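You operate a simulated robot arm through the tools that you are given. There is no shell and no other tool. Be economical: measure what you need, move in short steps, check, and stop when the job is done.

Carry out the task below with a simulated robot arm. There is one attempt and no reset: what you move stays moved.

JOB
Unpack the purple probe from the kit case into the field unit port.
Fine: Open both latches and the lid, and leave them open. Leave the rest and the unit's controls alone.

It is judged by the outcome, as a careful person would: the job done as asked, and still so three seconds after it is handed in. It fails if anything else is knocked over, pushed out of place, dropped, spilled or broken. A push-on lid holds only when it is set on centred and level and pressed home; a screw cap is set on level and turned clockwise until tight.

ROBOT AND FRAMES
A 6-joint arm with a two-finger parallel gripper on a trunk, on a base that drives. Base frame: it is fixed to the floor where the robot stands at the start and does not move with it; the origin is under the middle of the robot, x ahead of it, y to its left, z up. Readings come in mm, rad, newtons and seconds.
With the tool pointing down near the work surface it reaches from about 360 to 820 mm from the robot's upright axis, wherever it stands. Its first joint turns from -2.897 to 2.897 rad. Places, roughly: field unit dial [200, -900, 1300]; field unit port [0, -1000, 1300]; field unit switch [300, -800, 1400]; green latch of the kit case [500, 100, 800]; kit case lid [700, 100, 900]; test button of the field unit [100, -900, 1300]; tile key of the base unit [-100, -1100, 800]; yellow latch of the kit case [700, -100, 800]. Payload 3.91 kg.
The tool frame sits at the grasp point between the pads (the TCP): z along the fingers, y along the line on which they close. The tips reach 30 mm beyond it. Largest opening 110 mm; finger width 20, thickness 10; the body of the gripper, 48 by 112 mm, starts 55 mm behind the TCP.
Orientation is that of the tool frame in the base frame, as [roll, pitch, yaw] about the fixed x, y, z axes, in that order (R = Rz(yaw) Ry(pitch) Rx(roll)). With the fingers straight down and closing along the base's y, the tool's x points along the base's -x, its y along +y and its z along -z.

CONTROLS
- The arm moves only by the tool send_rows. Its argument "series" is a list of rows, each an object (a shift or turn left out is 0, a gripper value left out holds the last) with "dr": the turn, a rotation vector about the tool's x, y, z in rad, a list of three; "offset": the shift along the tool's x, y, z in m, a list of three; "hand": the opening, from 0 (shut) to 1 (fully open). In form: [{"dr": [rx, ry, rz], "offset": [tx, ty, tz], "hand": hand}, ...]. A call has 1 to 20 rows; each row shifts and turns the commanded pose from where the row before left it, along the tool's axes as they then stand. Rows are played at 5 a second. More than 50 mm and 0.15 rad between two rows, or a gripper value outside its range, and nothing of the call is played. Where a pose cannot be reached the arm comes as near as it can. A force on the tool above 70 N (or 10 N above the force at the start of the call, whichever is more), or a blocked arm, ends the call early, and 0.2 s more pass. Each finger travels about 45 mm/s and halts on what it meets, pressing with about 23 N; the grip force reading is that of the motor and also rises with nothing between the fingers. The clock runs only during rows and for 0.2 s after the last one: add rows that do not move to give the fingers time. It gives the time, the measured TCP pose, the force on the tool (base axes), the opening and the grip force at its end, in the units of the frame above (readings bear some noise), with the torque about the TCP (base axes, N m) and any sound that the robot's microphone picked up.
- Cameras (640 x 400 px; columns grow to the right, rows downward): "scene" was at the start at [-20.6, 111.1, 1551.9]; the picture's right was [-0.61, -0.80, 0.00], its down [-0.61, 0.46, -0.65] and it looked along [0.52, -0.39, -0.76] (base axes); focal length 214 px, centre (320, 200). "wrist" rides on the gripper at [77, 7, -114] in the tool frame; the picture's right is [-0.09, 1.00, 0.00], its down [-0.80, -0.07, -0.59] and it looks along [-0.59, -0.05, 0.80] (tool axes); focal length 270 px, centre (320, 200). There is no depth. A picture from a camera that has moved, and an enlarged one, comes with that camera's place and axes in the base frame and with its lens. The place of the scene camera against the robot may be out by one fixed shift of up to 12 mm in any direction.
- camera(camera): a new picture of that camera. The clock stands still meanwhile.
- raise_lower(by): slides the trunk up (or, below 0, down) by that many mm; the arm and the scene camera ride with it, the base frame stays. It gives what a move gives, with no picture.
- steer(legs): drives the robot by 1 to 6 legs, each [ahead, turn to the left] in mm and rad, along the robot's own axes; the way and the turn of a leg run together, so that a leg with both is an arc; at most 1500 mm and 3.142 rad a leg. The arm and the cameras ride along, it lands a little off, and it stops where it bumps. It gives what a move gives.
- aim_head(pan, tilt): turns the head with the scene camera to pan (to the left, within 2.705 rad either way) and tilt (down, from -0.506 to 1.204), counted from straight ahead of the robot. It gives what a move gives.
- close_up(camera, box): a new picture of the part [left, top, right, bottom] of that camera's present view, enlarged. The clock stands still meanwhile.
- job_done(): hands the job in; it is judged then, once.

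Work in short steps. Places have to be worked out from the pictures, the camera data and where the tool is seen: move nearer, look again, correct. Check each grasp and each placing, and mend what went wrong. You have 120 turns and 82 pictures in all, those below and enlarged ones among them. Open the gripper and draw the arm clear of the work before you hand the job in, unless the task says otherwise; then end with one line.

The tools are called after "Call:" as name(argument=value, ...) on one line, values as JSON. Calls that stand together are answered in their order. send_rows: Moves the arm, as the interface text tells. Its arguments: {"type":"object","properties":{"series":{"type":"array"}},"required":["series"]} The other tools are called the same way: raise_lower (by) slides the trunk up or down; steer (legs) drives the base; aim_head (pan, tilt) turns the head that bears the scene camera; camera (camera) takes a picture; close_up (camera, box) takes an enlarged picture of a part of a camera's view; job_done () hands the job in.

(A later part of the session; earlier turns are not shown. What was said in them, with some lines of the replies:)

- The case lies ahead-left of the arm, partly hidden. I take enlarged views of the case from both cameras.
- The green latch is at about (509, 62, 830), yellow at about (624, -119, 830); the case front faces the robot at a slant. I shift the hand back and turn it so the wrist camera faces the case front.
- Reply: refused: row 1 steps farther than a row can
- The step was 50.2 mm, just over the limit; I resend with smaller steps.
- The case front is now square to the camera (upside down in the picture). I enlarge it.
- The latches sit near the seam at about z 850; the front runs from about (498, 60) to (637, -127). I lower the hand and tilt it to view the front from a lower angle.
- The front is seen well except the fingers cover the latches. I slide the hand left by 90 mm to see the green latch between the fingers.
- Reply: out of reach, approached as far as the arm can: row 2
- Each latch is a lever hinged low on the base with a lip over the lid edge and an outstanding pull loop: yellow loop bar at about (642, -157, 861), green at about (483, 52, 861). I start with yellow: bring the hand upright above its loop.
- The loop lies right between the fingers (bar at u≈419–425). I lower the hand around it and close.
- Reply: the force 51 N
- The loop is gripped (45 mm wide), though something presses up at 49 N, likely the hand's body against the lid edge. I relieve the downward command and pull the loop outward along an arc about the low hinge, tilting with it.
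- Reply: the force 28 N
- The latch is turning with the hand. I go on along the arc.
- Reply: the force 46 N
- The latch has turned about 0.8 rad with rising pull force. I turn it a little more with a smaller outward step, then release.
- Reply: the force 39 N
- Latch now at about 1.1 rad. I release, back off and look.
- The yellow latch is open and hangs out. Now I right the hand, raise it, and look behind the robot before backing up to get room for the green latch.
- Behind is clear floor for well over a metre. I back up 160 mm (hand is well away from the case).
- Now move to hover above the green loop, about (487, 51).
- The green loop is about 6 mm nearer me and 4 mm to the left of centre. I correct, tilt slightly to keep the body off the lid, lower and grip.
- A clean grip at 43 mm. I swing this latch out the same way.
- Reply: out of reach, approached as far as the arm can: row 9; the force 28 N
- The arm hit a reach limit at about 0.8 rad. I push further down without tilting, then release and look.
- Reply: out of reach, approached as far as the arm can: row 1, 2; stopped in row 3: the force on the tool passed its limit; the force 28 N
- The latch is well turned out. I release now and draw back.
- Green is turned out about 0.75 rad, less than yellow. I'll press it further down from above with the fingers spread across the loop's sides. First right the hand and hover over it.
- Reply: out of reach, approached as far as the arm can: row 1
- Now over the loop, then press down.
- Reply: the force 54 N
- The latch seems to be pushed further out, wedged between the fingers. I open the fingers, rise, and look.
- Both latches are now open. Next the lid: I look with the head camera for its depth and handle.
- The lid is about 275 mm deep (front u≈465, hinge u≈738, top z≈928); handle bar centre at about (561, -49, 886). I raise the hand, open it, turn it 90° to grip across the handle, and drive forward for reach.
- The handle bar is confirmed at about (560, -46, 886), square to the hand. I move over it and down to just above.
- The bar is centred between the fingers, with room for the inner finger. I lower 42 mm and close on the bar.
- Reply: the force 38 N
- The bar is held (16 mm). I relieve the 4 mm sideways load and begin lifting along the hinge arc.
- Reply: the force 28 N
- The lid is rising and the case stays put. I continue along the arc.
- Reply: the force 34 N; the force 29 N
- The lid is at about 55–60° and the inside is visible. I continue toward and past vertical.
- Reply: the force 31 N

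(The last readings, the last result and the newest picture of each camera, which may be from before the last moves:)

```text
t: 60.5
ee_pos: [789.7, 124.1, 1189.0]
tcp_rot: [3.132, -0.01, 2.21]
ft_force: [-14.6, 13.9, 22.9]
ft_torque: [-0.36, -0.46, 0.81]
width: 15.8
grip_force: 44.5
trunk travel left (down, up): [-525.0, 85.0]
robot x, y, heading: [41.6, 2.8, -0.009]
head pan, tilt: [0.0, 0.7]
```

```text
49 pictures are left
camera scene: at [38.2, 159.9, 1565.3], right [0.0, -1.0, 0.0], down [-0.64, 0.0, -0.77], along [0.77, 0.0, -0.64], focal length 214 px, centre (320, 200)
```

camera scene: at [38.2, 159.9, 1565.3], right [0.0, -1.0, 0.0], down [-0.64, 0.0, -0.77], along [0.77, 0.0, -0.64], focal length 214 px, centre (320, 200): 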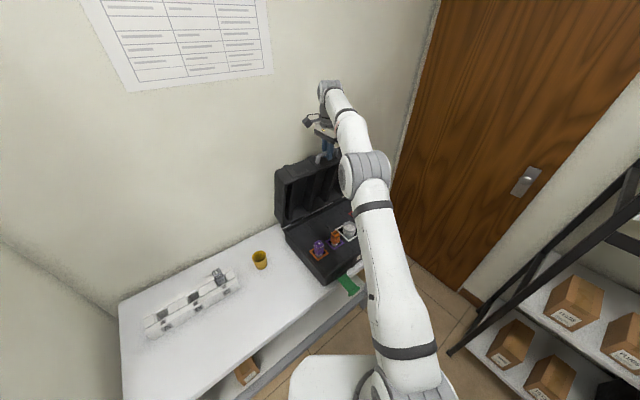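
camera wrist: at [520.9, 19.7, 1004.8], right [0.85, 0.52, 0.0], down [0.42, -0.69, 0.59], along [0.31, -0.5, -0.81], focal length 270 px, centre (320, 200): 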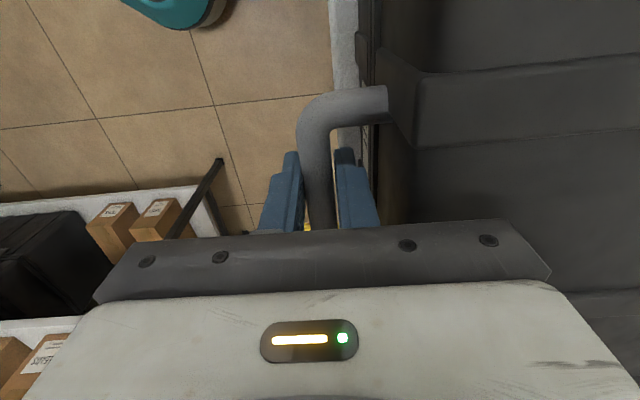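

Lid is near vertical. A few more steps to take it past vertical, checking force.

Call:
send_rows(series=[{"offset": [0, 0.0156, -0.005]}, {"offset": [0, 0.0156, -0.001]}, {"offset": [0, 0.0156, 0.001]}, {"offset": [0, 0.0156, 0.002]}, {"offset": [0, 0.0156, 0.003]}, {}])

Call:
close_up(camera="scene", box=[220, 80, 440, 300])

```text
t: 61.6
ee_pos: [807.2, 143.9, 1184.1]
tcp_rot: [3.117, 0.006, 2.199]
ft_force: [7.1, -10.5, 20.2]
ft_torque: [-0.67, -0.69, 0.7]
width: 16.2
grip_force: 44.9
out of reach, approached as far as the arm can: row 1, 2, 3, 4, 5
trunk travel left (down, up): [-525.0, 85.0]
robot x, y, heading: [37.9, 5.5, -0.002]
head pan, tilt: [0.0, 0.7]
stopped in row 5: the force on the tool passed its limit (the readings are from after the stop); the commanded pose is now the measured one
```

```text
1.82 times, centred on (330, 190) of scene
camera zoom: at [44.1, 155.9, 1565.3], right [0.0, -1.0, 0.0], down [-0.64, 0.0, -0.76], along [0.76, 0.0, -0.64], focal length 390 px, centre (302, 218)
```

zoom: 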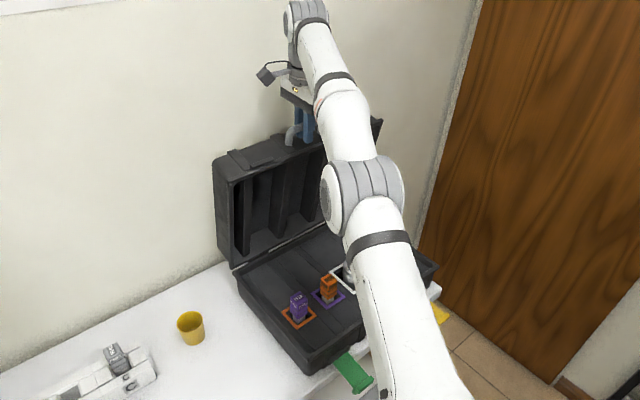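

Reach limit with an upright tool at lid ≈ 86° (already past its balance). I tilt the fingers backward about the bar to gain reach and nudge it further.

Call:
send_rows(series=[{"dr": [-0.15, 0, 0]}, {"dr": [-0.15, 0, 0]}, {"dr": [-0.15, 0, 0]}, {"offset": [0, 0.014, 0.007]}, {"offset": [0, 0.014, 0.007]}, {"offset": [0, 0.013, 0.009]}, {}])

```text
t: 63.2
ee_pos: [842.6, 173.7, 1188.2]
tcp_rot: [2.662, 0.005, 2.2]
ft_force: [8.6, -8.2, 45.2]
ft_torque: [0.1, 0.46, 0.96]
width: 15.9
grip_force: 45.2
trunk travel left (down, up): [-525.0, 85.0]
robot x, y, heading: [39.2, 2.1, 0.002]
head pan, tilt: [0.0, 0.7]
```

The lid is past vertical (~95°). I release the handle gently and withdraw up along the tool.

Call:
send_rows(series=[{"hand": 0.25}, {"hand": 0.35}, {"hand": 0.35}, {"offset": [0, 0, -0.03]}, {"offset": [0, 0, -0.04]}, {"offset": [0, 0, -0.04]}, {}])

Call:
close_up(camera="scene", box=[220, 80, 440, 300])

```text
t: 64.8
ee_pos: [804.4, 144.7, 1275.1]
tcp_rot: [2.676, -0.003, 2.201]
ft_force: [0.6, -0.2, -0.3]
ft_torque: [-0.05, 0.04, 0.01]
width: 38.4
grip_force: 0.1
trunk travel left (down, up): [-525.0, 85.0]
robot x, y, heading: [40.8, 4.6, -0.004]
head pan, tilt: [0.0, 0.7]
```

```text
1.82 times, centred on (330, 190) of scene
camera zoom: at [44.8, 157.7, 1565.3], right [0.0, -1.0, 0.0], down [-0.64, 0.0, -0.76], along [0.76, 0.0, -0.64], focal length 390 px, centre (302, 218)
```

zoom: 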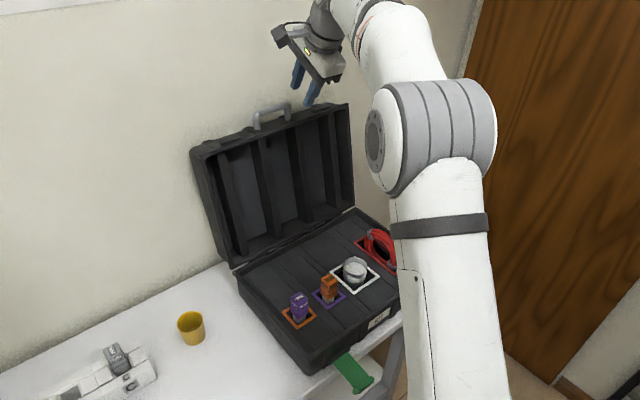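

The lid stays open past vertical. Now I bring the hand upright over the purple probe, roughly (560, 160), for a close view.

Call:
send_rows(series=[{"dr": [0.15, 0, 0]}, {"dr": [0.15, 0, 0]}, {"dr": [0.15, 0, 0]}, {"offset": [0.027, -0.0305, 0]}, {"offset": [0.027, -0.0305, 0]}, {"offset": [0.027, -0.0305, 0]}, {"offset": [0.027, -0.0305, 0]}, {"offset": [0.027, -0.0305, 0]}, {"offset": [0.027, -0.0305, 0]}, {"offset": [0, 0, 0.045]}, {"offset": [0, 0, 0.045]}, {"offset": [0, 0, 0.045]}, {"offset": [0, 0, 0.045], "hand": 1}, {}, {}])

Call:
camera(camera="wrist")

Call:
close_up(camera="scene", box=[280, 220, 400, 300])

```text
t: 68.0
ee_pos: [527.0, 165.1, 1077.8]
tcp_rot: [3.125, -0.001, 2.201]
ft_force: [-0.1, -0.1, -0.5]
ft_torque: [-0.01, -0.02, -0.02]
width: 109.0
grip_force: 0.1
out of reach, approached as far as the arm can: row 2, 3
trunk travel left (down, up): [-525.0, 85.0]
robot x, y, heading: [41.1, -0.4, -0.003]
head pan, tilt: [0.0, 0.7]
```

```text
46 pictures are left
camera wrist: at [485.4, 229.0, 1191.2], right [0.86, 0.52, 0.02], down [0.41, -0.69, 0.59], along [0.32, -0.5, -0.81], focal length 270 px, centre (320, 200)
```

wrist: 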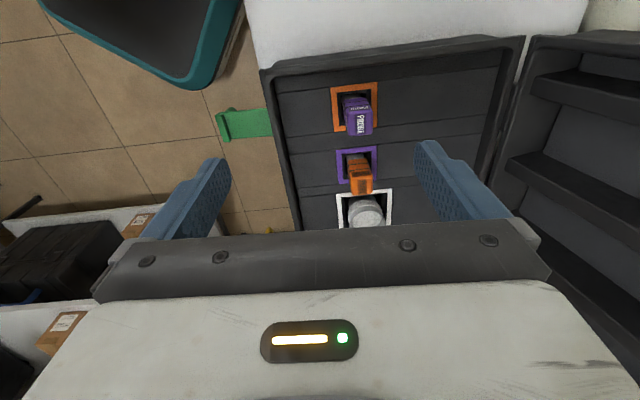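

```text
5.00 times, centred on (340, 260) of scene
camera zoom: at [44.2, 157.6, 1565.4], right [0.0, -1.0, 0.0], down [-0.64, 0.0, -0.76], along [0.76, 0.0, -0.64], focal length 1072 px, centre (220, -100)
```

zoom: 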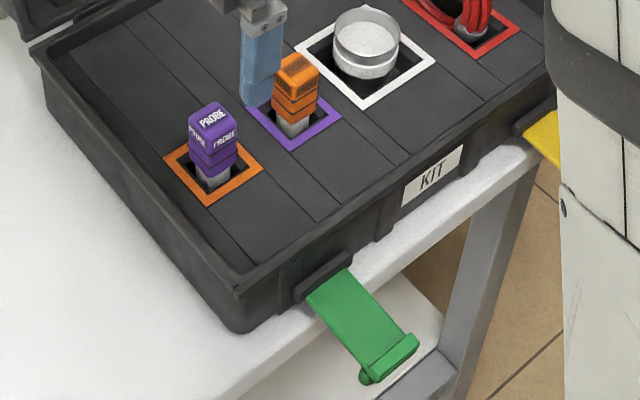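

The purple probe stands upright, metal plug down, in the orange-framed pocket. Before gripping I look at the port to learn how it has to go in.

Call:
aim_head(pan=-1.57, tilt=0.3)

Call:
camera(camera="scene")

```text
t: 69.6
ee_pos: [527.2, 164.9, 1077.1]
tcp_rot: [3.127, -0.001, 2.2]
ft_force: [0.0, -0.2, 0.1]
ft_torque: [0.02, 0.04, -0.02]
width: 109.9
grip_force: 0.0
trunk travel left (down, up): [-525.0, 85.0]
robot x, y, heading: [43.1, 5.6, -0.006]
head pan, tilt: [-1.571, 0.3]
```

```text
44 pictures are left
camera scene: at [-41.1, 64.6, 1601.5], right [-1.0, 0.0, 0.0], down [0.0, 0.3, -0.96], along [0.0, -0.96, -0.3], focal length 214 px, centre (320, 200)
```

scene: 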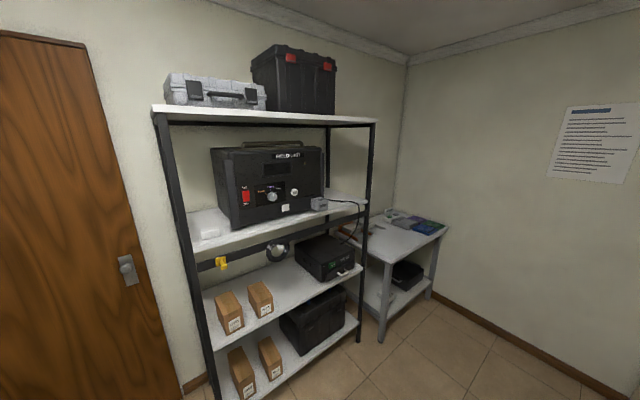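

Call:
close_up(camera="scene", box=[280, 170, 376, 230])

Call:
close_up(camera="scene", box=[180, 110, 380, 240])

Call:
close_up(camera="wrist", box=[310, 70, 410, 132])

```text
6.67 times, centred on (328, 200) of scene
camera zoom: at [-41.1, 64.6, 1601.5], right [-1.0, 0.0, 0.0], down [0.0, 0.3, -0.96], along [0.0, -0.96, -0.3], focal length 1430 px, centre (267, 200)
```

zoom: 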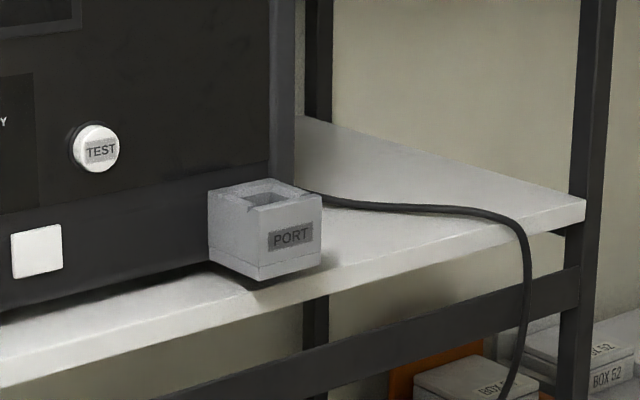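

```text
3.08 times, centred on (280, 175) of scene
camera zoom: at [-41.1, 64.6, 1601.5], right [-1.0, 0.0, 0.0], down [0.0, 0.3, -0.96], along [0.0, -0.96, -0.3], focal length 660 px, centre (443, 277)
```

zoom: 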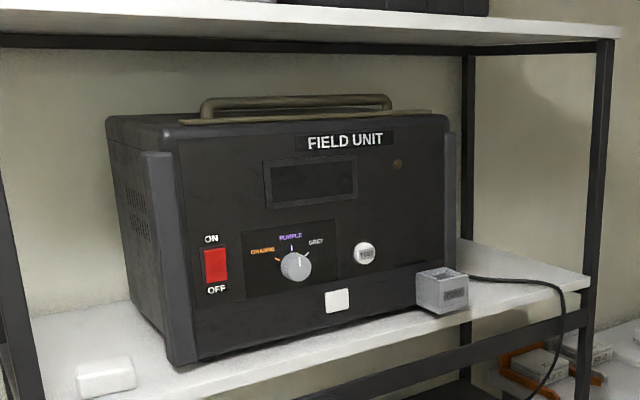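

```text
6.40 times, centred on (360, 101) of wrist
camera zoom: at [485.4, 229.0, 1191.5], right [0.86, 0.52, 0.02], down [0.41, -0.7, 0.59], along [0.32, -0.5, -0.81], focal length 1730 px, centre (64, 834)
```

zoom: 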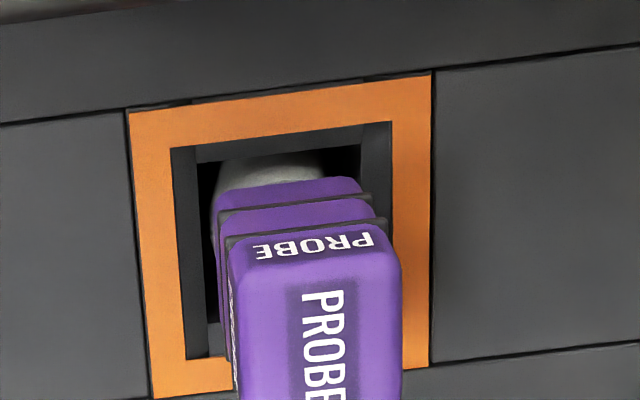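

The port is an open-topped box in front of the unit: the probe goes in from above, plug down. I turn the hand back so it closes along the case's front line, and move above the probe.

Call:
send_rows(series=[{"offset": [-0.034, 0.034, 0]}, {"dr": [0, 0, -0.143]}, {"dr": [0, 0, -0.143]}, {"dr": [0, 0, -0.143]}, {"dr": [0, 0, -0.143]}, {"dr": [0, 0, -0.143]}, {"dr": [0, 0, -0.143]}, {"dr": [0, 0, -0.143]}, {"dr": [0, 0, -0.143]}, {"dr": [0, 0, -0.143]}, {"dr": [0, 0, -0.143]}, {"dr": [0, 0, -0.143]}, {"offset": [0, 0, 0.045]}, {}])

Call:
camera(camera="wrist")

```text
t: 72.6
ee_pos: [576.4, 155.1, 1030.5]
tcp_rot: [3.141, 0.016, -2.51]
ft_force: [0.0, -0.9, -0.4]
ft_torque: [0.02, 0.01, 0.02]
width: 109.9
grip_force: 0.1
trunk travel left (down, up): [-525.0, 85.0]
robot x, y, heading: [43.2, 4.8, -0.007]
head pan, tilt: [-1.571, 0.3]
```

```text
40 pictures are left
camera wrist: at [507.5, 114.2, 1142.9], right [-0.52, 0.86, 0.0], down [0.68, 0.41, 0.61], along [0.52, 0.32, -0.79], focal length 270 px, centre (320, 200)
```

wrist: 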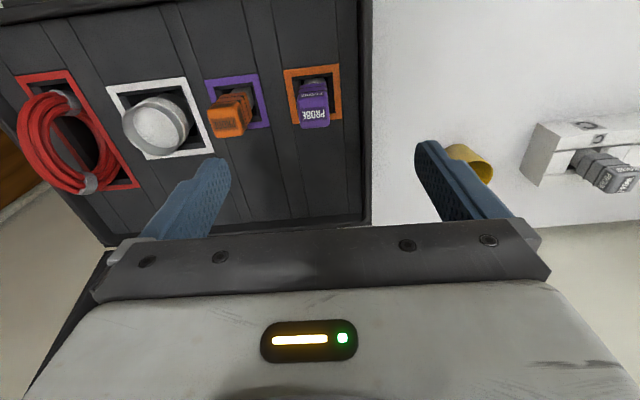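

Triangulation gives the probe top at about (589, 158, 890), 28 mm wide, foam at z≈825. I tilt the hand 0.3 rad (to lean clear of the unit later), centre over it and come down part way.

Call:
send_rows(series=[{"offset": [-0.012, -0.005, 0.03], "hand": 0.6}, {"offset": [0, 0, 0.03]}, {"dr": [0, -0.145, 0]}, {"dr": [0, -0.14, 0]}, {}, {}])

Call:
camera(camera="wrist")

```text
t: 74.0
ee_pos: [589.6, 160.4, 970.5]
tcp_rot: [3.14, 0.303, -2.509]
ft_force: [-0.3, -0.5, -1.1]
ft_torque: [0.03, -0.04, -0.01]
width: 66.0
grip_force: 0.2
trunk travel left (down, up): [-525.0, 85.0]
robot x, y, heading: [39.8, -0.4, -0.001]
head pan, tilt: [-1.571, 0.3]
```

```text
39 pictures are left
camera wrist: at [498.1, 101.6, 1056.5], right [-0.52, 0.85, 0.03], down [0.52, 0.29, 0.81], along [0.68, 0.43, -0.59], focal length 270 px, centre (320, 200)
```

wrist: 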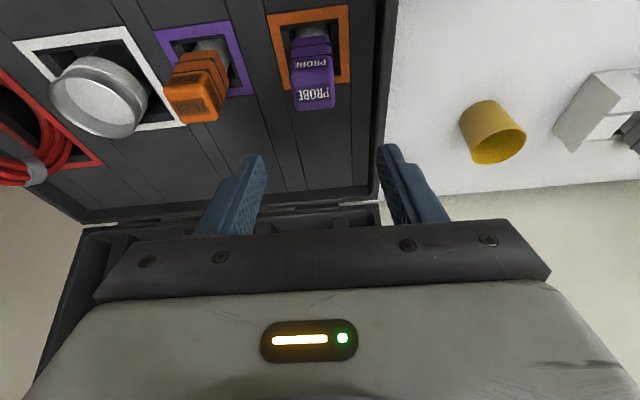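

Probe top now computed at (586, 155, 890): 5 mm correction. I descend straight down to z≈880 and close.

Call:
send_rows(series=[{"offset": [0.0102, -0.001, 0.0285]}, {"offset": [0.0102, -0.001, 0.0285]}, {"offset": [0.0102, 0, 0.0285]}, {}])

Call:
camera(camera="wrist")

```text
t: 75.0
ee_pos: [586.7, 156.4, 880.2]
tcp_rot: [3.141, 0.301, -2.508]
ft_force: [0.4, 0.8, 0.0]
ft_torque: [0.02, 0.02, 0.0]
width: 66.0
grip_force: 0.1
trunk travel left (down, up): [-525.0, 85.0]
robot x, y, heading: [39.7, 1.2, -0.002]
head pan, tilt: [-1.571, 0.3]
```

```text
38 pictures are left
camera wrist: at [495.5, 97.8, 966.4], right [-0.52, 0.85, 0.03], down [0.52, 0.29, 0.8], along [0.68, 0.43, -0.59], focal length 270 px, centre (320, 200)
```

wrist: 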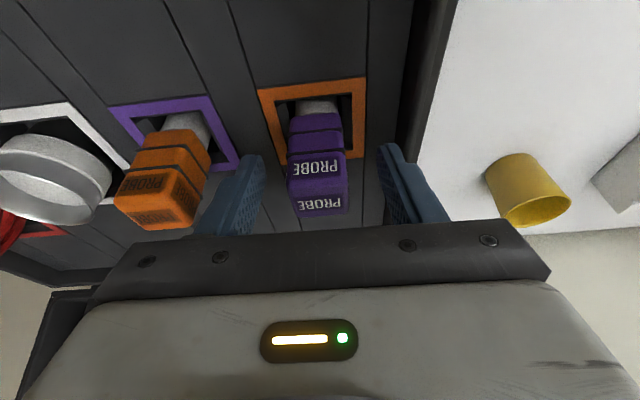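

The probe top sits right at the grasp point. I close the gripper.

Call:
send_rows(series=[{"hand": 0.35}, {"hand": 0.2}, {"hand": 0.15}, {"hand": 0.15}, {"hand": 0.15}, {}])

```text
t: 76.4
ee_pos: [587.5, 155.6, 879.9]
tcp_rot: [3.141, 0.298, -2.511]
ft_force: [-0.3, -0.4, 0.2]
ft_torque: [0.01, -0.05, 0.03]
width: 29.7
grip_force: 23.0
trunk travel left (down, up): [-525.0, 85.0]
robot x, y, heading: [42.3, 2.3, -0.002]
head pan, tilt: [-1.571, 0.3]
```

Gripped at 29.7 mm. I squeeze fully and lift straight up 150 mm, then check.

Call:
send_rows(series=[{"hand": 0}, {}, {"offset": [-0.0044, 0, -0.0143]}, {"offset": [-0.0087, 0, -0.0287]}, {"offset": [-0.0087, 0, -0.0287]}, {"offset": [-0.0087, 0, -0.0287]}, {"offset": [-0.0087, 0, -0.0287]}, {"offset": [-0.0044, 0, -0.0143]}, {}])

Call:
camera(camera="wrist")

```text
t: 78.4
ee_pos: [587.2, 155.7, 1030.7]
tcp_rot: [3.14, 0.3, -2.511]
ft_force: [-0.6, 0.3, -1.5]
ft_torque: [0.02, -0.01, -0.02]
width: 29.6
grip_force: 23.2
trunk travel left (down, up): [-525.0, 85.0]
robot x, y, heading: [42.2, -1.4, -0.001]
head pan, tilt: [-1.571, 0.3]
```

```text
37 pictures are left
camera wrist: at [496.4, 97.3, 1116.6], right [-0.52, 0.85, 0.03], down [0.52, 0.29, 0.8], along [0.68, 0.43, -0.59], focal length 270 px, centre (320, 200)
```

wrist: 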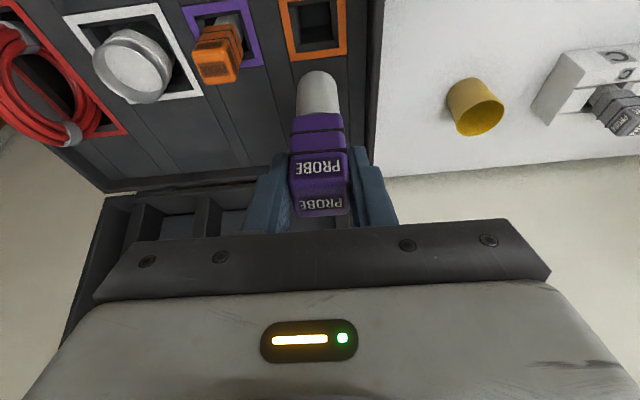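

The probe is held, plug tip about 113 mm below the grasp point. The port top is near z≈1285, so I raise the trunk and the arm before driving.

Call:
raise_lower(by=80)

Call:
send_rows(series=[{"offset": [-0.0118, 0, -0.0382]}, {"offset": [-0.0118, 0, -0.0382]}, {"offset": [-0.0118, 0, -0.0382]}, {"offset": [-0.0118, 0, -0.0382]}, {"offset": [-0.0118, 0, -0.0382]}, {"offset": [-0.0118, 0, -0.0382]}, {"offset": [-0.0118, 0, -0.0382]}, {"offset": [-0.0118, 0, -0.0382]}, {}])

```text
t: 79.6
ee_pos: [587.0, 157.3, 1110.6]
tcp_rot: [3.141, 0.299, -2.511]
ft_force: [0.4, -0.3, -2.2]
ft_torque: [0.02, 0.0, -0.02]
width: 29.5
grip_force: 22.6
trunk travel left (down, up): [-605.0, 5.0]
robot x, y, heading: [37.9, 6.2, -0.002]
head pan, tilt: [-1.571, 0.3]
```

```text
t: 81.6
ee_pos: [587.3, 155.7, 1430.0]
tcp_rot: [3.14, 0.301, -2.513]
ft_force: [-0.3, 0.2, -1.2]
ft_torque: [0.02, 0.0, 0.01]
width: 29.7
grip_force: 22.9
trunk travel left (down, up): [-605.0, 5.0]
robot x, y, heading: [39.0, 1.3, 0.003]
head pan, tilt: [-1.571, 0.3]
```

Now drive: turn right, move to in front of the port with stand-off, and turn to face along -y so the tool heading matches the unit (front normal about (-0.64, 0.77)).

Call:
steer(legs=[[0, -2.37], [480, 0], [0, 0.86]])

Call:
camera(camera="wrist")

Call:
aim_head(pan=0.3, tilt=0.4)

Call:
camera(camera="scene")

```text
t: 92.3
ee_pos: [-118.4, -863.1, 1429.1]
tcp_rot: [3.14, 0.3, 2.266]
ft_force: [0.3, 0.1, -1.1]
ft_torque: [-0.02, 0.04, 0.01]
width: 29.8
grip_force: 22.5
trunk travel left (down, up): [-605.0, 5.0]
robot x, y, heading: [-297.2, -325.2, -1.517]
head pan, tilt: [-1.571, 0.3]
```

```text
36 pictures are left
camera wrist: at [-183.4, -775.6, 1514.5], right [0.82, 0.57, 0.03], down [0.32, -0.5, 0.8], along [0.47, -0.65, -0.59], focal length 270 px, centre (320, 200)
```

wrist: 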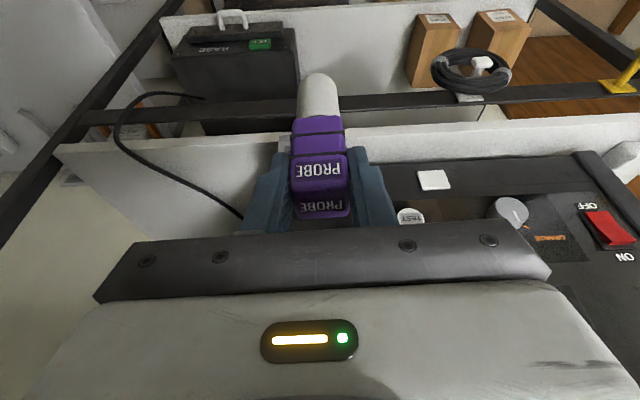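

```text
t: 94.2
ee_pos: [-119.9, -860.8, 1429.1]
tcp_rot: [3.14, 0.301, 2.266]
ft_force: [0.4, 0.2, -1.3]
ft_torque: [0.02, 0.01, -0.01]
width: 29.9
grip_force: 23.1
trunk travel left (down, up): [-605.0, 5.0]
robot x, y, heading: [-298.7, -324.1, -1.521]
head pan, tilt: [0.3, 0.4]
```

```text
35 pictures are left
camera scene: at [-122.1, -322.7, 1672.2], right [-0.94, -0.34, 0.0], down [-0.13, 0.37, -0.92], along [0.32, -0.86, -0.39], focal length 214 px, centre (320, 200)
```

scene: 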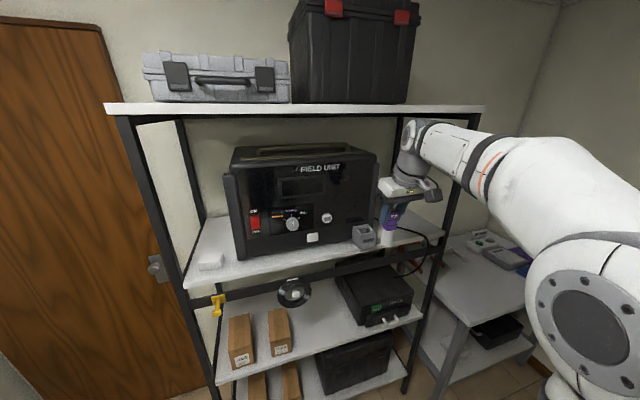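

The port is hidden behind the probe in the wrist view. I enlarge the head view, which shows port and probe together.

Call:
close_up(camera="scene", box=[310, 170, 454, 260])

```text
4.44 times, centred on (382, 215) of scene
camera zoom: at [-122.1, -322.7, 1672.2], right [-0.94, -0.34, 0.0], down [-0.13, 0.37, -0.92], along [0.32, -0.86, -0.39], focal length 953 px, centre (44, 133)
```

zoom: 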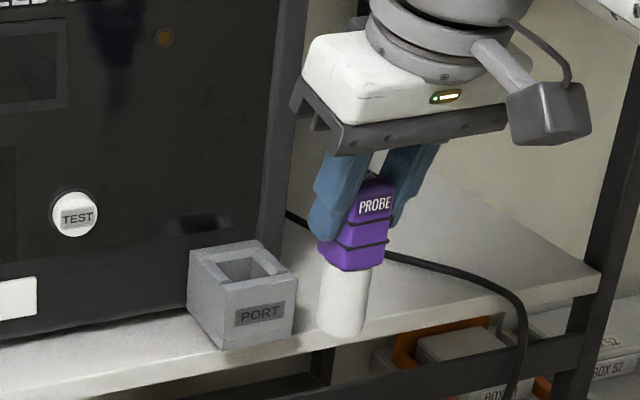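

Correcting the head camera with the visible probe, the port top lies near (-28, -995, 1290). To see it from the wrist I slide the hand 120 mm to the left of the unit front.

Call:
send_rows(series=[{"offset": [0, -0.04, 0]}, {"offset": [0, -0.04, 0]}, {"offset": [0, -0.04, 0]}, {}, {}])

Call:
camera(camera="wrist")

```text
t: 95.4
ee_pos: [-214.8, -938.1, 1428.2]
tcp_rot: [3.14, 0.3, 2.266]
ft_force: [0.7, -0.6, -0.8]
ft_torque: [0.0, -0.01, 0.01]
width: 29.6
grip_force: 22.9
trunk travel left (down, up): [-605.0, 5.0]
robot x, y, heading: [-295.5, -325.9, -1.517]
head pan, tilt: [0.3, 0.4]
```

```text
33 pictures are left
camera wrist: at [-279.4, -851.5, 1513.6], right [0.82, 0.57, 0.03], down [0.32, -0.5, 0.8], along [0.47, -0.65, -0.59], focal length 270 px, centre (320, 200)
```

wrist: 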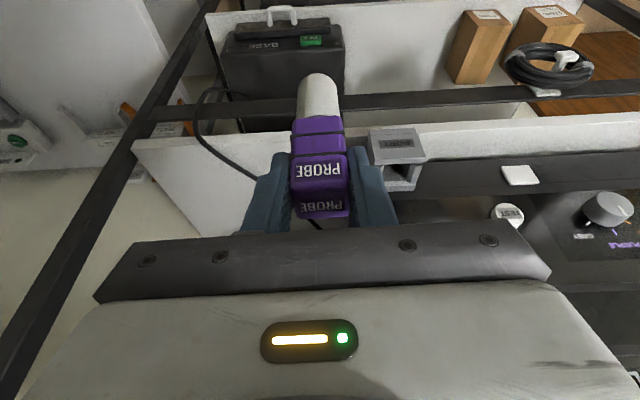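

Call:
close_up(camera="wrist", box=[340, 110, 468, 206])

```text
4.17 times, centred on (404, 158) of wrist
camera zoom: at [-279.4, -851.5, 1513.6], right [0.82, 0.57, 0.03], down [0.32, -0.5, 0.8], along [0.47, -0.65, -0.59], focal length 1126 px, centre (-30, 375)
```

zoom: 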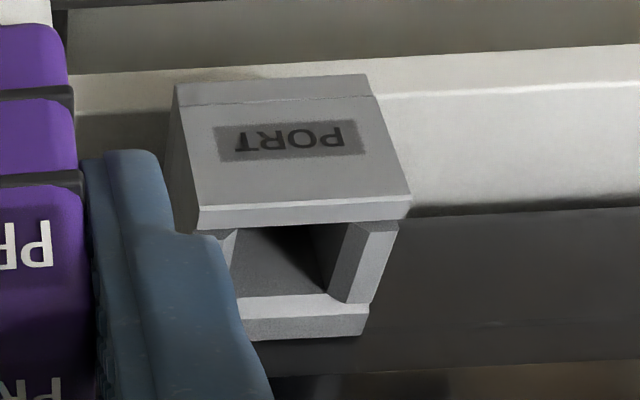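

Port top corners look like a ~62 mm square, yaw-aligned with the hand (0.690 vs 0.695 rad). For height I need a second wrist view from the other side, so I slide 240 mm right.

Call:
send_rows(series=[{"offset": [0, 0.048, 0]}, {"offset": [0, 0.048, 0]}, {"offset": [0, 0.048, 0]}, {"offset": [0, 0.048, 0]}, {"offset": [0, 0.048, 0]}, {}, {}])

Call:
camera(camera="wrist")

Call:
close_up(camera="wrist", box=[180, 110, 308, 206])

```text
t: 97.0
ee_pos: [-30.1, -784.2, 1429.3]
tcp_rot: [3.14, 0.3, 2.265]
ft_force: [0.4, 0.1, -1.6]
ft_torque: [-0.02, 0.0, 0.0]
width: 29.8
grip_force: 23.5
trunk travel left (down, up): [-605.0, 5.0]
robot x, y, heading: [-298.1, -323.3, -1.528]
head pan, tilt: [0.3, 0.4]
```

```text
31 pictures are left
camera wrist: at [-94.4, -697.0, 1514.9], right [0.82, 0.57, 0.03], down [0.32, -0.5, 0.81], along [0.47, -0.65, -0.59], focal length 270 px, centre (320, 200)
```

wrist: 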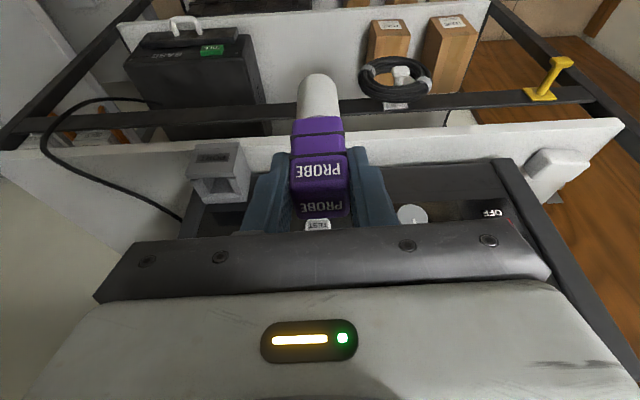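

```text
4.17 times, centred on (244, 158) of wrist
camera zoom: at [-94.4, -697.0, 1514.9], right [0.82, 0.57, 0.03], down [0.32, -0.5, 0.81], along [0.47, -0.65, -0.59], focal length 1126 px, centre (637, 375)
```

zoom: 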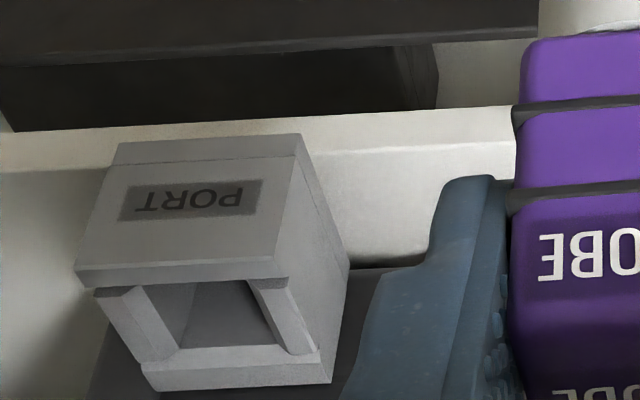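

Two-view triangulation: port top corners B(-34, -967), C(4, -1014) at z≈1280, so a 60 mm box with hole centre near (-38, -1010). I enlarge the held probe to find its offset from the grasp point.

Call:
close_up(camera="wrist", box=[240, 60, 400, 230])

Call:
close_up(camera="scene", box=[290, 150, 418, 256])

```text
2.35 times, centred on (320, 145) of wrist
camera zoom: at [-94.4, -697.0, 1514.9], right [0.82, 0.57, 0.03], down [0.32, -0.5, 0.81], along [0.47, -0.65, -0.59], focal length 636 px, centre (320, 329)
```

zoom: 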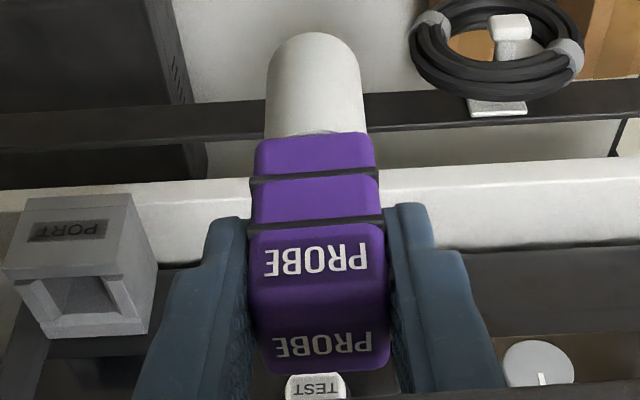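

```text
3.77 times, centred on (354, 203) of scene
camera zoom: at [-121.9, -322.3, 1672.2], right [-0.94, -0.34, 0.0], down [-0.13, 0.37, -0.92], along [0.32, -0.86, -0.39], focal length 809 px, centre (192, 189)
```

zoom: 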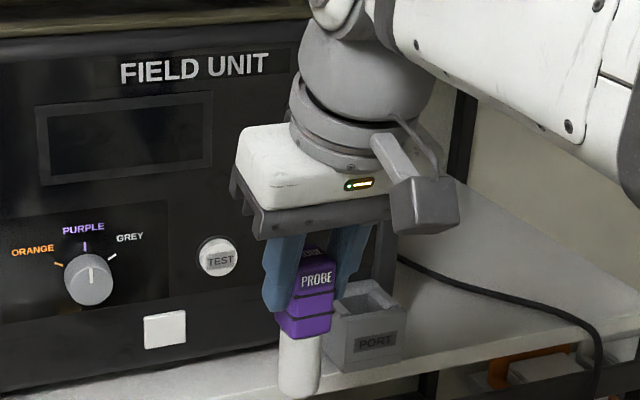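

I take the probe as centred on the grasp point (±3 mm) and move it toward the hole: 151 mm left, then 120 of 168 mm inward, at constant height.

Call:
send_rows(series=[{"offset": [0, -0.038, 0]}, {"offset": [0, -0.038, 0]}, {"offset": [0, -0.038, 0]}, {"offset": [0, -0.037, 0]}, {"offset": [-0.0287, 0, 0.0089]}, {"offset": [-0.0287, 0, 0.0089]}, {"offset": [-0.0287, 0, 0.0089]}, {"offset": [-0.0287, 0, 0.0089]}, {}, {}])

Call:
close_up(camera="scene", box=[310, 150, 438, 256])

Call:
camera(camera="wrist")

```text
t: 99.2
ee_pos: [-69.3, -974.1, 1427.6]
tcp_rot: [3.141, 0.301, 2.265]
ft_force: [0.4, -0.1, -1.5]
ft_torque: [0.02, -0.01, -0.03]
width: 29.9
grip_force: 23.0
trunk travel left (down, up): [-605.0, 5.0]
robot x, y, heading: [-295.0, -327.7, -1.519]
head pan, tilt: [0.3, 0.4]
```

```text
3.77 times, centred on (374, 203) of scene
camera zoom: at [-121.8, -323.6, 1672.2], right [-0.94, -0.34, 0.0], down [-0.13, 0.37, -0.92], along [0.32, -0.86, -0.39], focal length 809 px, centre (116, 189)
```

zoom: 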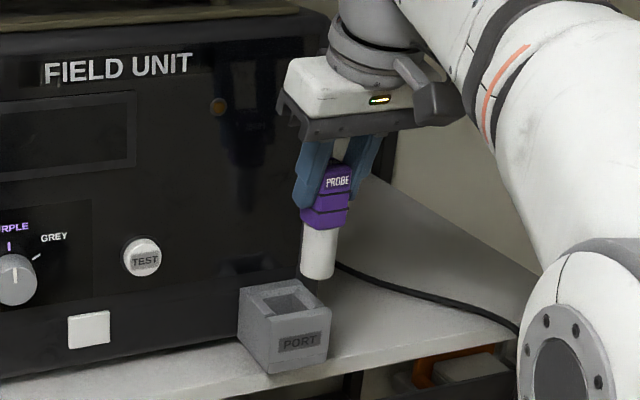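

```text
26 pictures are left
camera wrist: at [-133.9, -888.6, 1513.3], right [0.82, 0.57, 0.03], down [0.32, -0.5, 0.8], along [0.47, -0.65, -0.59], focal length 270 px, centre (320, 200)
```

wrist: 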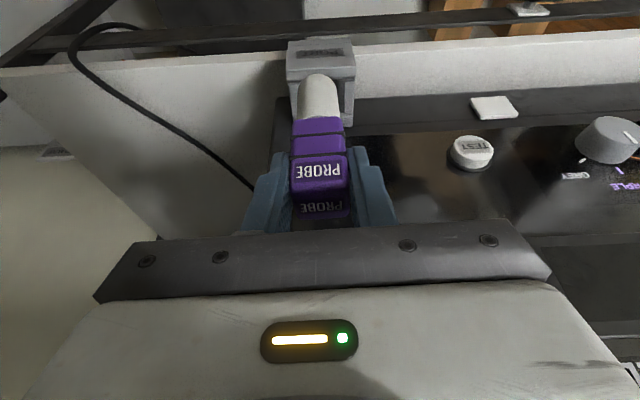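

The plug lines up sideways with the port (columns 319 vs 321). I move the remaining 48 mm inward and check from the head camera.

Call:
send_rows(series=[{"offset": [-0.0229, 0.0005, 0.0071]}, {"offset": [-0.0229, 0.0005, 0.0071]}, {}, {}])

Call:
close_up(camera="scene", box=[324, 180, 404, 256])

Call:
close_up(camera="wrist", box=[250, 60, 400, 220])

```text
t: 100.2
ee_pos: [-36.1, -1009.3, 1427.7]
tcp_rot: [3.14, 0.301, 2.267]
ft_force: [-0.4, 0.1, -0.7]
ft_torque: [0.02, -0.01, 0.02]
width: 29.7
grip_force: 22.9
trunk travel left (down, up): [-605.0, 5.0]
robot x, y, heading: [-293.0, -323.5, -1.521]
head pan, tilt: [0.3, 0.4]
```

```text
5.26 times, centred on (364, 218) of scene
camera zoom: at [-121.9, -323.4, 1672.2], right [-0.94, -0.34, 0.0], down [-0.13, 0.37, -0.92], along [0.32, -0.86, -0.39], focal length 1129 px, centre (88, 105)
```

zoom: 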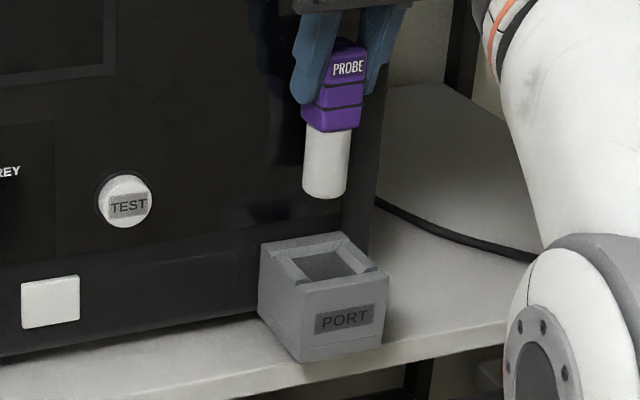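

```text
2.50 times, centred on (325, 140) of wrist
camera zoom: at [-100.2, -924.2, 1513.2], right [0.82, 0.57, 0.03], down [0.32, -0.5, 0.8], along [0.47, -0.65, -0.59], focal length 676 px, centre (308, 350)
```

zoom: 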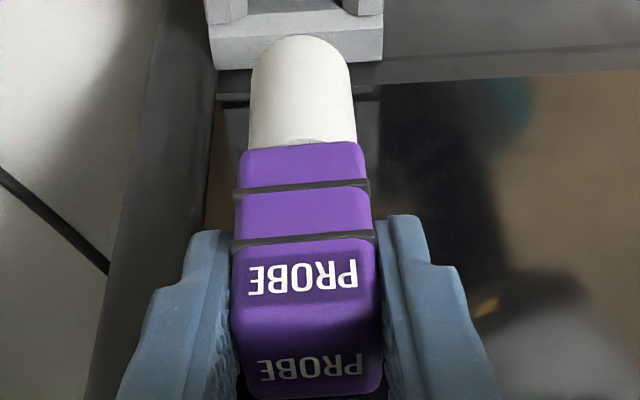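

Re-evaluating with perspective: plug tip is 88 mm below the grasp point (now z≈1340), and the axis projected to the rim plane falls on the hole within ~4 mm. I descend 50 mm to just above the rim and check again.

Call:
send_rows(series=[{"offset": [0.0074, 0, 0.0239]}, {"offset": [0.0074, 0, 0.0239]}, {}, {}])

Call:
close_up(camera="scene", box=[334, 205, 394, 256])

Call:
close_up(camera="wrist", box=[260, 40, 380, 140])

```text
t: 101.2
ee_pos: [-35.6, -1009.4, 1378.1]
tcp_rot: [3.14, 0.301, 2.267]
ft_force: [-0.3, -0.3, -1.3]
ft_torque: [0.02, -0.01, 0.0]
width: 29.7
grip_force: 22.7
trunk travel left (down, up): [-605.0, 5.0]
robot x, y, heading: [-293.0, -323.6, -1.519]
head pan, tilt: [0.3, 0.4]
```

```text
7.84 times, centred on (364, 230) of scene
camera zoom: at [-122.0, -323.0, 1672.2], right [-0.94, -0.34, 0.0], down [-0.13, 0.37, -0.92], along [0.32, -0.86, -0.39], focal length 1682 px, centre (-25, -39)
```

zoom: 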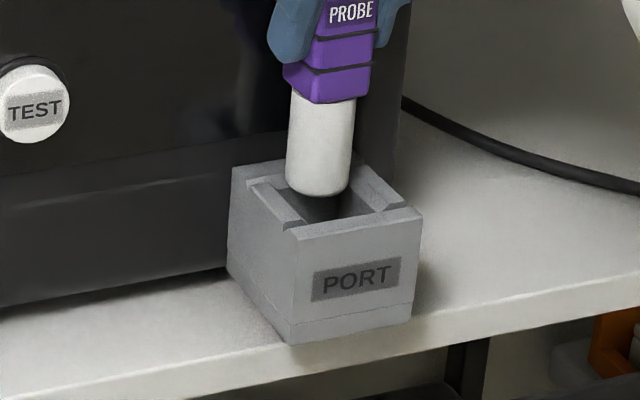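

```text
4.00 times, centred on (320, 90) of wrist
camera zoom: at [-100.3, -923.6, 1463.9], right [0.82, 0.57, 0.03], down [0.32, -0.5, 0.8], along [0.47, -0.65, -0.59], focal length 1081 px, centre (320, 640)
```

zoom: 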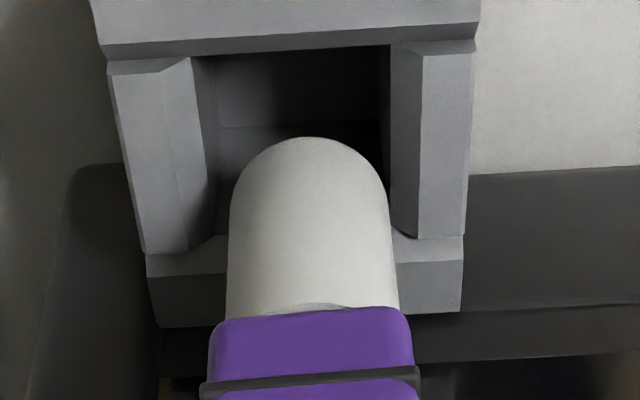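

The wrist view shows the plug over the hole within about 1.5 mm sideways and 2–3 mm fore-aft, with chamfered walls to guide it. I shift 1.5 mm left and lower gently, watching force.

Call:
send_rows(series=[{"offset": [0, -0.0015, 0]}, {"offset": [0.0015, 0, 0.0048]}, {"offset": [0.0015, 0, 0.0048]}, {"offset": [0.0015, 0, 0.0048]}, {"offset": [0.0015, 0, 0.0048]}, {"offset": [0.0015, 0, 0.0048]}, {}])

```text
t: 102.8
ee_pos: [-36.9, -1009.2, 1353.9]
tcp_rot: [3.139, 0.3, 2.266]
ft_force: [-5.5, 7.5, -2.0]
ft_torque: [0.5, 0.44, 0.01]
width: 29.7
grip_force: 23.1
trunk travel left (down, up): [-605.0, 5.0]
robot x, y, heading: [-295.6, -321.2, -1.514]
head pan, tilt: [0.3, 0.4]
```

The plug has entered the hole; a 9 N side force pushes toward me, so it rubs the back wall. I ease 2.5 mm back and continue down.

Call:
send_rows(series=[{"offset": [0.0024, 0, -0.0007]}, {"offset": [0.0015, 0, 0.0048]}, {"offset": [0.0015, 0, 0.0048]}, {"offset": [0.0015, 0, 0.0048]}, {"offset": [0.0015, 0, 0.0048]}, {}])

```text
t: 104.2
ee_pos: [-40.4, -1009.3, 1333.5]
tcp_rot: [3.14, 0.299, 2.264]
ft_force: [-0.2, 0.6, -1.2]
ft_torque: [0.02, -0.01, -0.01]
width: 29.5
grip_force: 22.8
trunk travel left (down, up): [-605.0, 5.0]
robot x, y, heading: [-294.1, -321.6, -1.515]
head pan, tilt: [0.3, 0.4]
```

No side force now. I go on down until it seats.

Call:
send_rows(series=[{"offset": [0.0015, 0, 0.0048]}, {"offset": [0.0015, 0, 0.0048]}, {"offset": [0.0009, 0, 0.0029]}, {"offset": [0.0009, 0, 0.0029]}, {}])

Call:
close_up(camera="scene", box=[334, 205, 394, 256])

```text
t: 105.4
ee_pos: [-40.3, -1006.4, 1318.3]
tcp_rot: [3.142, 0.302, 2.267]
ft_force: [-0.9, 0.7, 17.1]
ft_torque: [0.05, -0.02, -0.01]
width: 29.9
grip_force: 22.8
trunk travel left (down, up): [-605.0, 5.0]
robot x, y, heading: [-297.0, -324.6, -1.516]
head pan, tilt: [0.3, 0.4]
```

```text
7.84 times, centred on (364, 230) of scene
camera zoom: at [-123.1, -320.2, 1672.3], right [-0.94, -0.34, 0.0], down [-0.13, 0.36, -0.92], along [0.32, -0.87, -0.39], focal length 1682 px, centre (-25, -39)
```

zoom: 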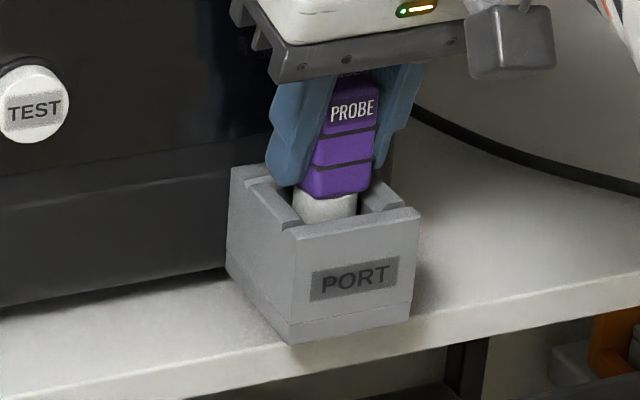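

An upward force of 17 N shows it reaching bottom. I press a bit more to see whether it seats further.

Call:
send_rows(series=[{"offset": [0.0009, 0, 0.0029]}, {"offset": [0.0009, 0, 0.0029]}, {}])

```text
t: 106.2
ee_pos: [-39.1, -1007.0, 1312.5]
tcp_rot: [3.141, 0.3, 2.266]
ft_force: [-0.8, 1.3, 16.9]
ft_torque: [0.04, 0.02, 0.01]
width: 29.7
grip_force: 23.4
trunk travel left (down, up): [-605.0, 5.0]
robot x, y, heading: [-293.7, -322.5, -1.519]
head pan, tilt: [0.3, 0.4]
```

The hand went down 6 mm at a steady 17 N: either a friction fit or slip in the grip. I look.

Call:
close_up(camera="scene", box=[334, 205, 394, 256])

Call:
close_up(camera="wrist", box=[250, 60, 400, 230])

```text
7.84 times, centred on (364, 230) of scene
camera zoom: at [-123.0, -320.2, 1672.4], right [-0.94, -0.34, 0.0], down [-0.13, 0.36, -0.92], along [0.32, -0.87, -0.39], focal length 1682 px, centre (-25, -39)
```

zoom: 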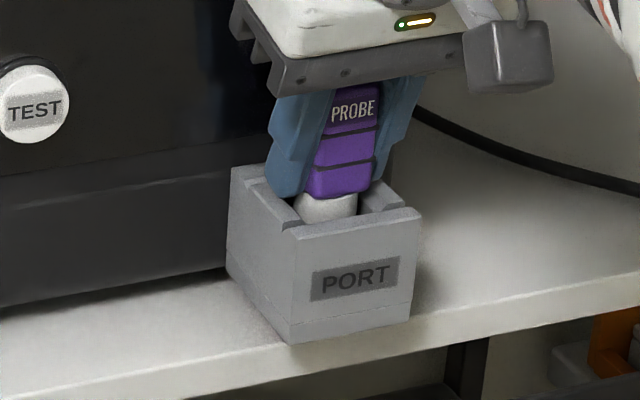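

```text
2.35 times, centred on (325, 145) of wrist
camera zoom: at [-104.8, -920.3, 1398.3], right [0.82, 0.57, 0.03], down [0.32, -0.5, 0.81], along [0.48, -0.65, -0.59], focal length 636 px, centre (308, 329)
```

zoom: 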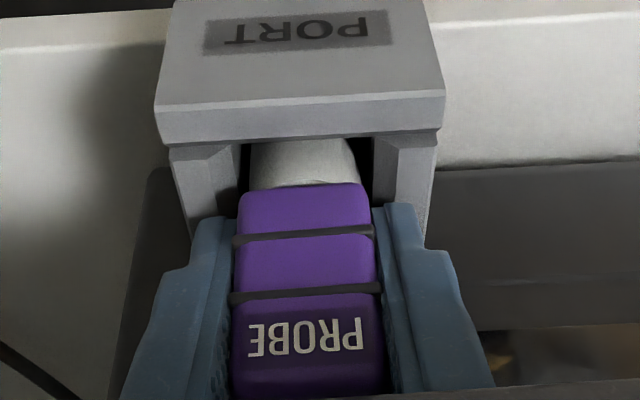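

The probe is bottomed (plug about 43 mm into the port, the body just above the rim); the last 6 mm was the fingers slipping down. I open the fingers and rise straight up.

Call:
send_rows(series=[{"hand": 0.33}, {"hand": 0.45}, {"hand": 0.45}, {"offset": [-0.0059, 0, -0.0191], "hand": 0.5}, {"offset": [-0.0118, 0, -0.0382]}, {"offset": [-0.0118, 0, -0.0382]}, {}])

Call:
close_up(camera="scene", box=[324, 190, 404, 256])

Call:
camera(camera="wrist")

```text
t: 107.8
ee_pos: [-41.1, -1008.3, 1409.3]
tcp_rot: [3.14, 0.3, 2.265]
ft_force: [0.5, -0.3, 0.4]
ft_torque: [0.0, 0.05, -0.03]
width: 54.9
grip_force: 0.0
trunk travel left (down, up): [-605.0, 5.0]
robot x, y, heading: [-291.5, -326.2, -1.517]
head pan, tilt: [0.3, 0.4]
```

```text
6.06 times, centred on (364, 223) of scene
camera zoom: at [-122.2, -322.8, 1672.2], right [-0.94, -0.34, 0.0], down [-0.13, 0.37, -0.92], along [0.32, -0.86, -0.39], focal length 1300 px, centre (53, 61)
```

zoom: 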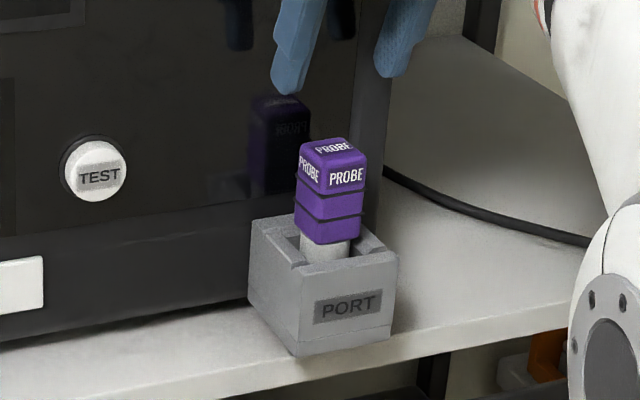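

```text
17 pictures are left
camera wrist: at [-105.0, -921.9, 1495.5], right [0.82, 0.57, 0.03], down [0.32, -0.5, 0.8], along [0.47, -0.65, -0.59], focal length 270 px, centre (320, 200)
```

wrist: 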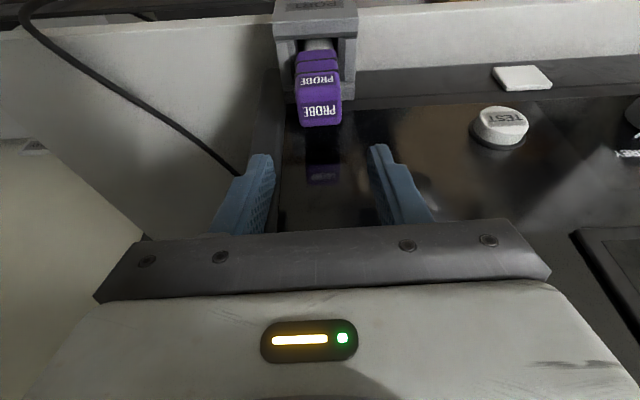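

The probe stands upright in the port. To be sure it is home I press its top lightly with closed fingers: close, centre the tips over it, and lower slowly.

Call:
send_rows(series=[{"offset": [0.008, 0, -0.0025], "hand": 0}, {}, {}, {}, {"offset": [0.0059, 0, 0.0191]}, {"offset": [0.0045, 0, 0.0145]}, {"offset": [0.0009, 0, 0.0029]}, {"offset": [0.0009, 0, 0.0029]}, {}])

```text
t: 109.8
ee_pos: [-45.1, -1001.8, 1371.6]
tcp_rot: [3.141, 0.305, 2.266]
ft_force: [-1.1, -0.5, 11.3]
ft_torque: [0.02, 0.03, 0.0]
width: 0.0
grip_force: 23.1
trunk travel left (down, up): [-605.0, 5.0]
robot x, y, heading: [-298.1, -325.3, -1.515]
head pan, tilt: [0.3, 0.4]
```

Contact at 11 N. I press a little harder.

Call:
send_rows(series=[{"offset": [0.0006, 0, 0.0019]}, {"offset": [0.0006, 0, 0.0019]}, {}])

```text
t: 110.6
ee_pos: [-45.1, -999.0, 1372.0]
tcp_rot: [-3.14, 0.309, 2.263]
ft_force: [-2.5, 0.5, 36.6]
ft_torque: [0.01, 0.09, 0.01]
width: 0.0
grip_force: 23.0
trunk travel left (down, up): [-605.0, 5.0]
robot x, y, heading: [-295.3, -325.1, -1.518]
head pan, tilt: [0.3, 0.4]
```

The force rose to 37 N without any travel, so the probe is fully seated. I rise, retreat from the unit and open the hand.

Call:
send_rows(series=[{"offset": [-0.0059, 0, -0.0191]}, {"offset": [-0.0118, 0, -0.0382]}, {"offset": [-0.0118, 0, -0.0382]}, {"offset": [0.038, 0, -0.0118], "hand": 0.6}, {"offset": [0.038, 0, -0.0118]}, {"offset": [0.038, 0, -0.0118]}, {"offset": [0.038, 0, -0.0118]}, {"offset": [0.038, 0, -0.0118]}, {}, {}])

Call:
close_up(camera="scene", box=[200, 130, 440, 280])

Call:
aim_head(pan=2.3, tilt=0.5)

Call:
camera(camera="scene")

```text
t: 112.8
ee_pos: [-139.5, -914.6, 1506.6]
tcp_rot: [3.14, 0.302, 2.266]
ft_force: [0.5, 0.2, -0.3]
ft_torque: [0.05, 0.02, -0.02]
width: 66.0
grip_force: 0.0
out of reach, approached as far as the arm can: row 4, 5, 6
trunk travel left (down, up): [-605.0, 5.0]
robot x, y, heading: [-298.8, -319.1, -1.521]
head pan, tilt: [0.3, 0.4]
```

```text
2.67 times, centred on (320, 205) of scene
camera zoom: at [-121.4, -323.4, 1672.2], right [-0.94, -0.34, 0.0], down [-0.13, 0.37, -0.92], along [0.32, -0.86, -0.39], focal length 572 px, centre (320, 187)
```

zoom: 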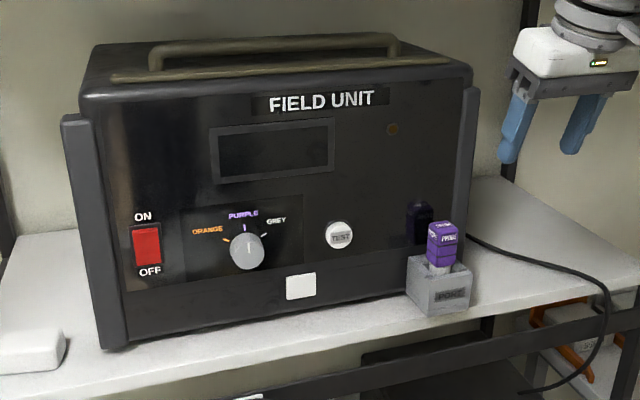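

```text
t: 114.7
ee_pos: [-140.9, -915.1, 1507.8]
tcp_rot: [3.139, 0.299, 2.267]
ft_force: [0.0, 0.3, -0.1]
ft_torque: [0.01, -0.01, 0.02]
width: 66.2
grip_force: 0.0
trunk travel left (down, up): [-605.0, 5.0]
robot x, y, heading: [-292.7, -323.5, -1.521]
head pan, tilt: [2.3, 0.499]
```

```text
15 pictures are left
camera scene: at [-89.4, -171.7, 1663.1], right [0.7, -0.71, 0.0], down [-0.34, -0.34, -0.88], along [0.62, 0.62, -0.48], focal length 214 px, centre (320, 200)
```

scene: 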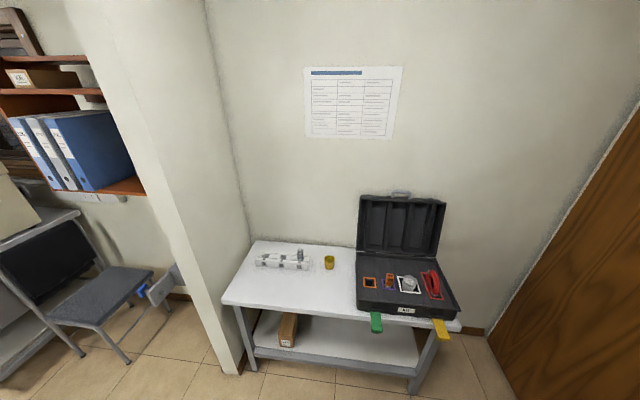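

The probe stands in the port, the case is open with both latches hanging out, everything else is in place, and the hand is open and clear of the unit. I hand the job in.

Call:
job_done()

```text
The job is handed in.
```

I opened both latches and the lid and left them open. The purple probe is seated upright in the field unit port, and I pressed its top with about 37 N without it moving further. I left the unit's controls and the rest of the kit alone.
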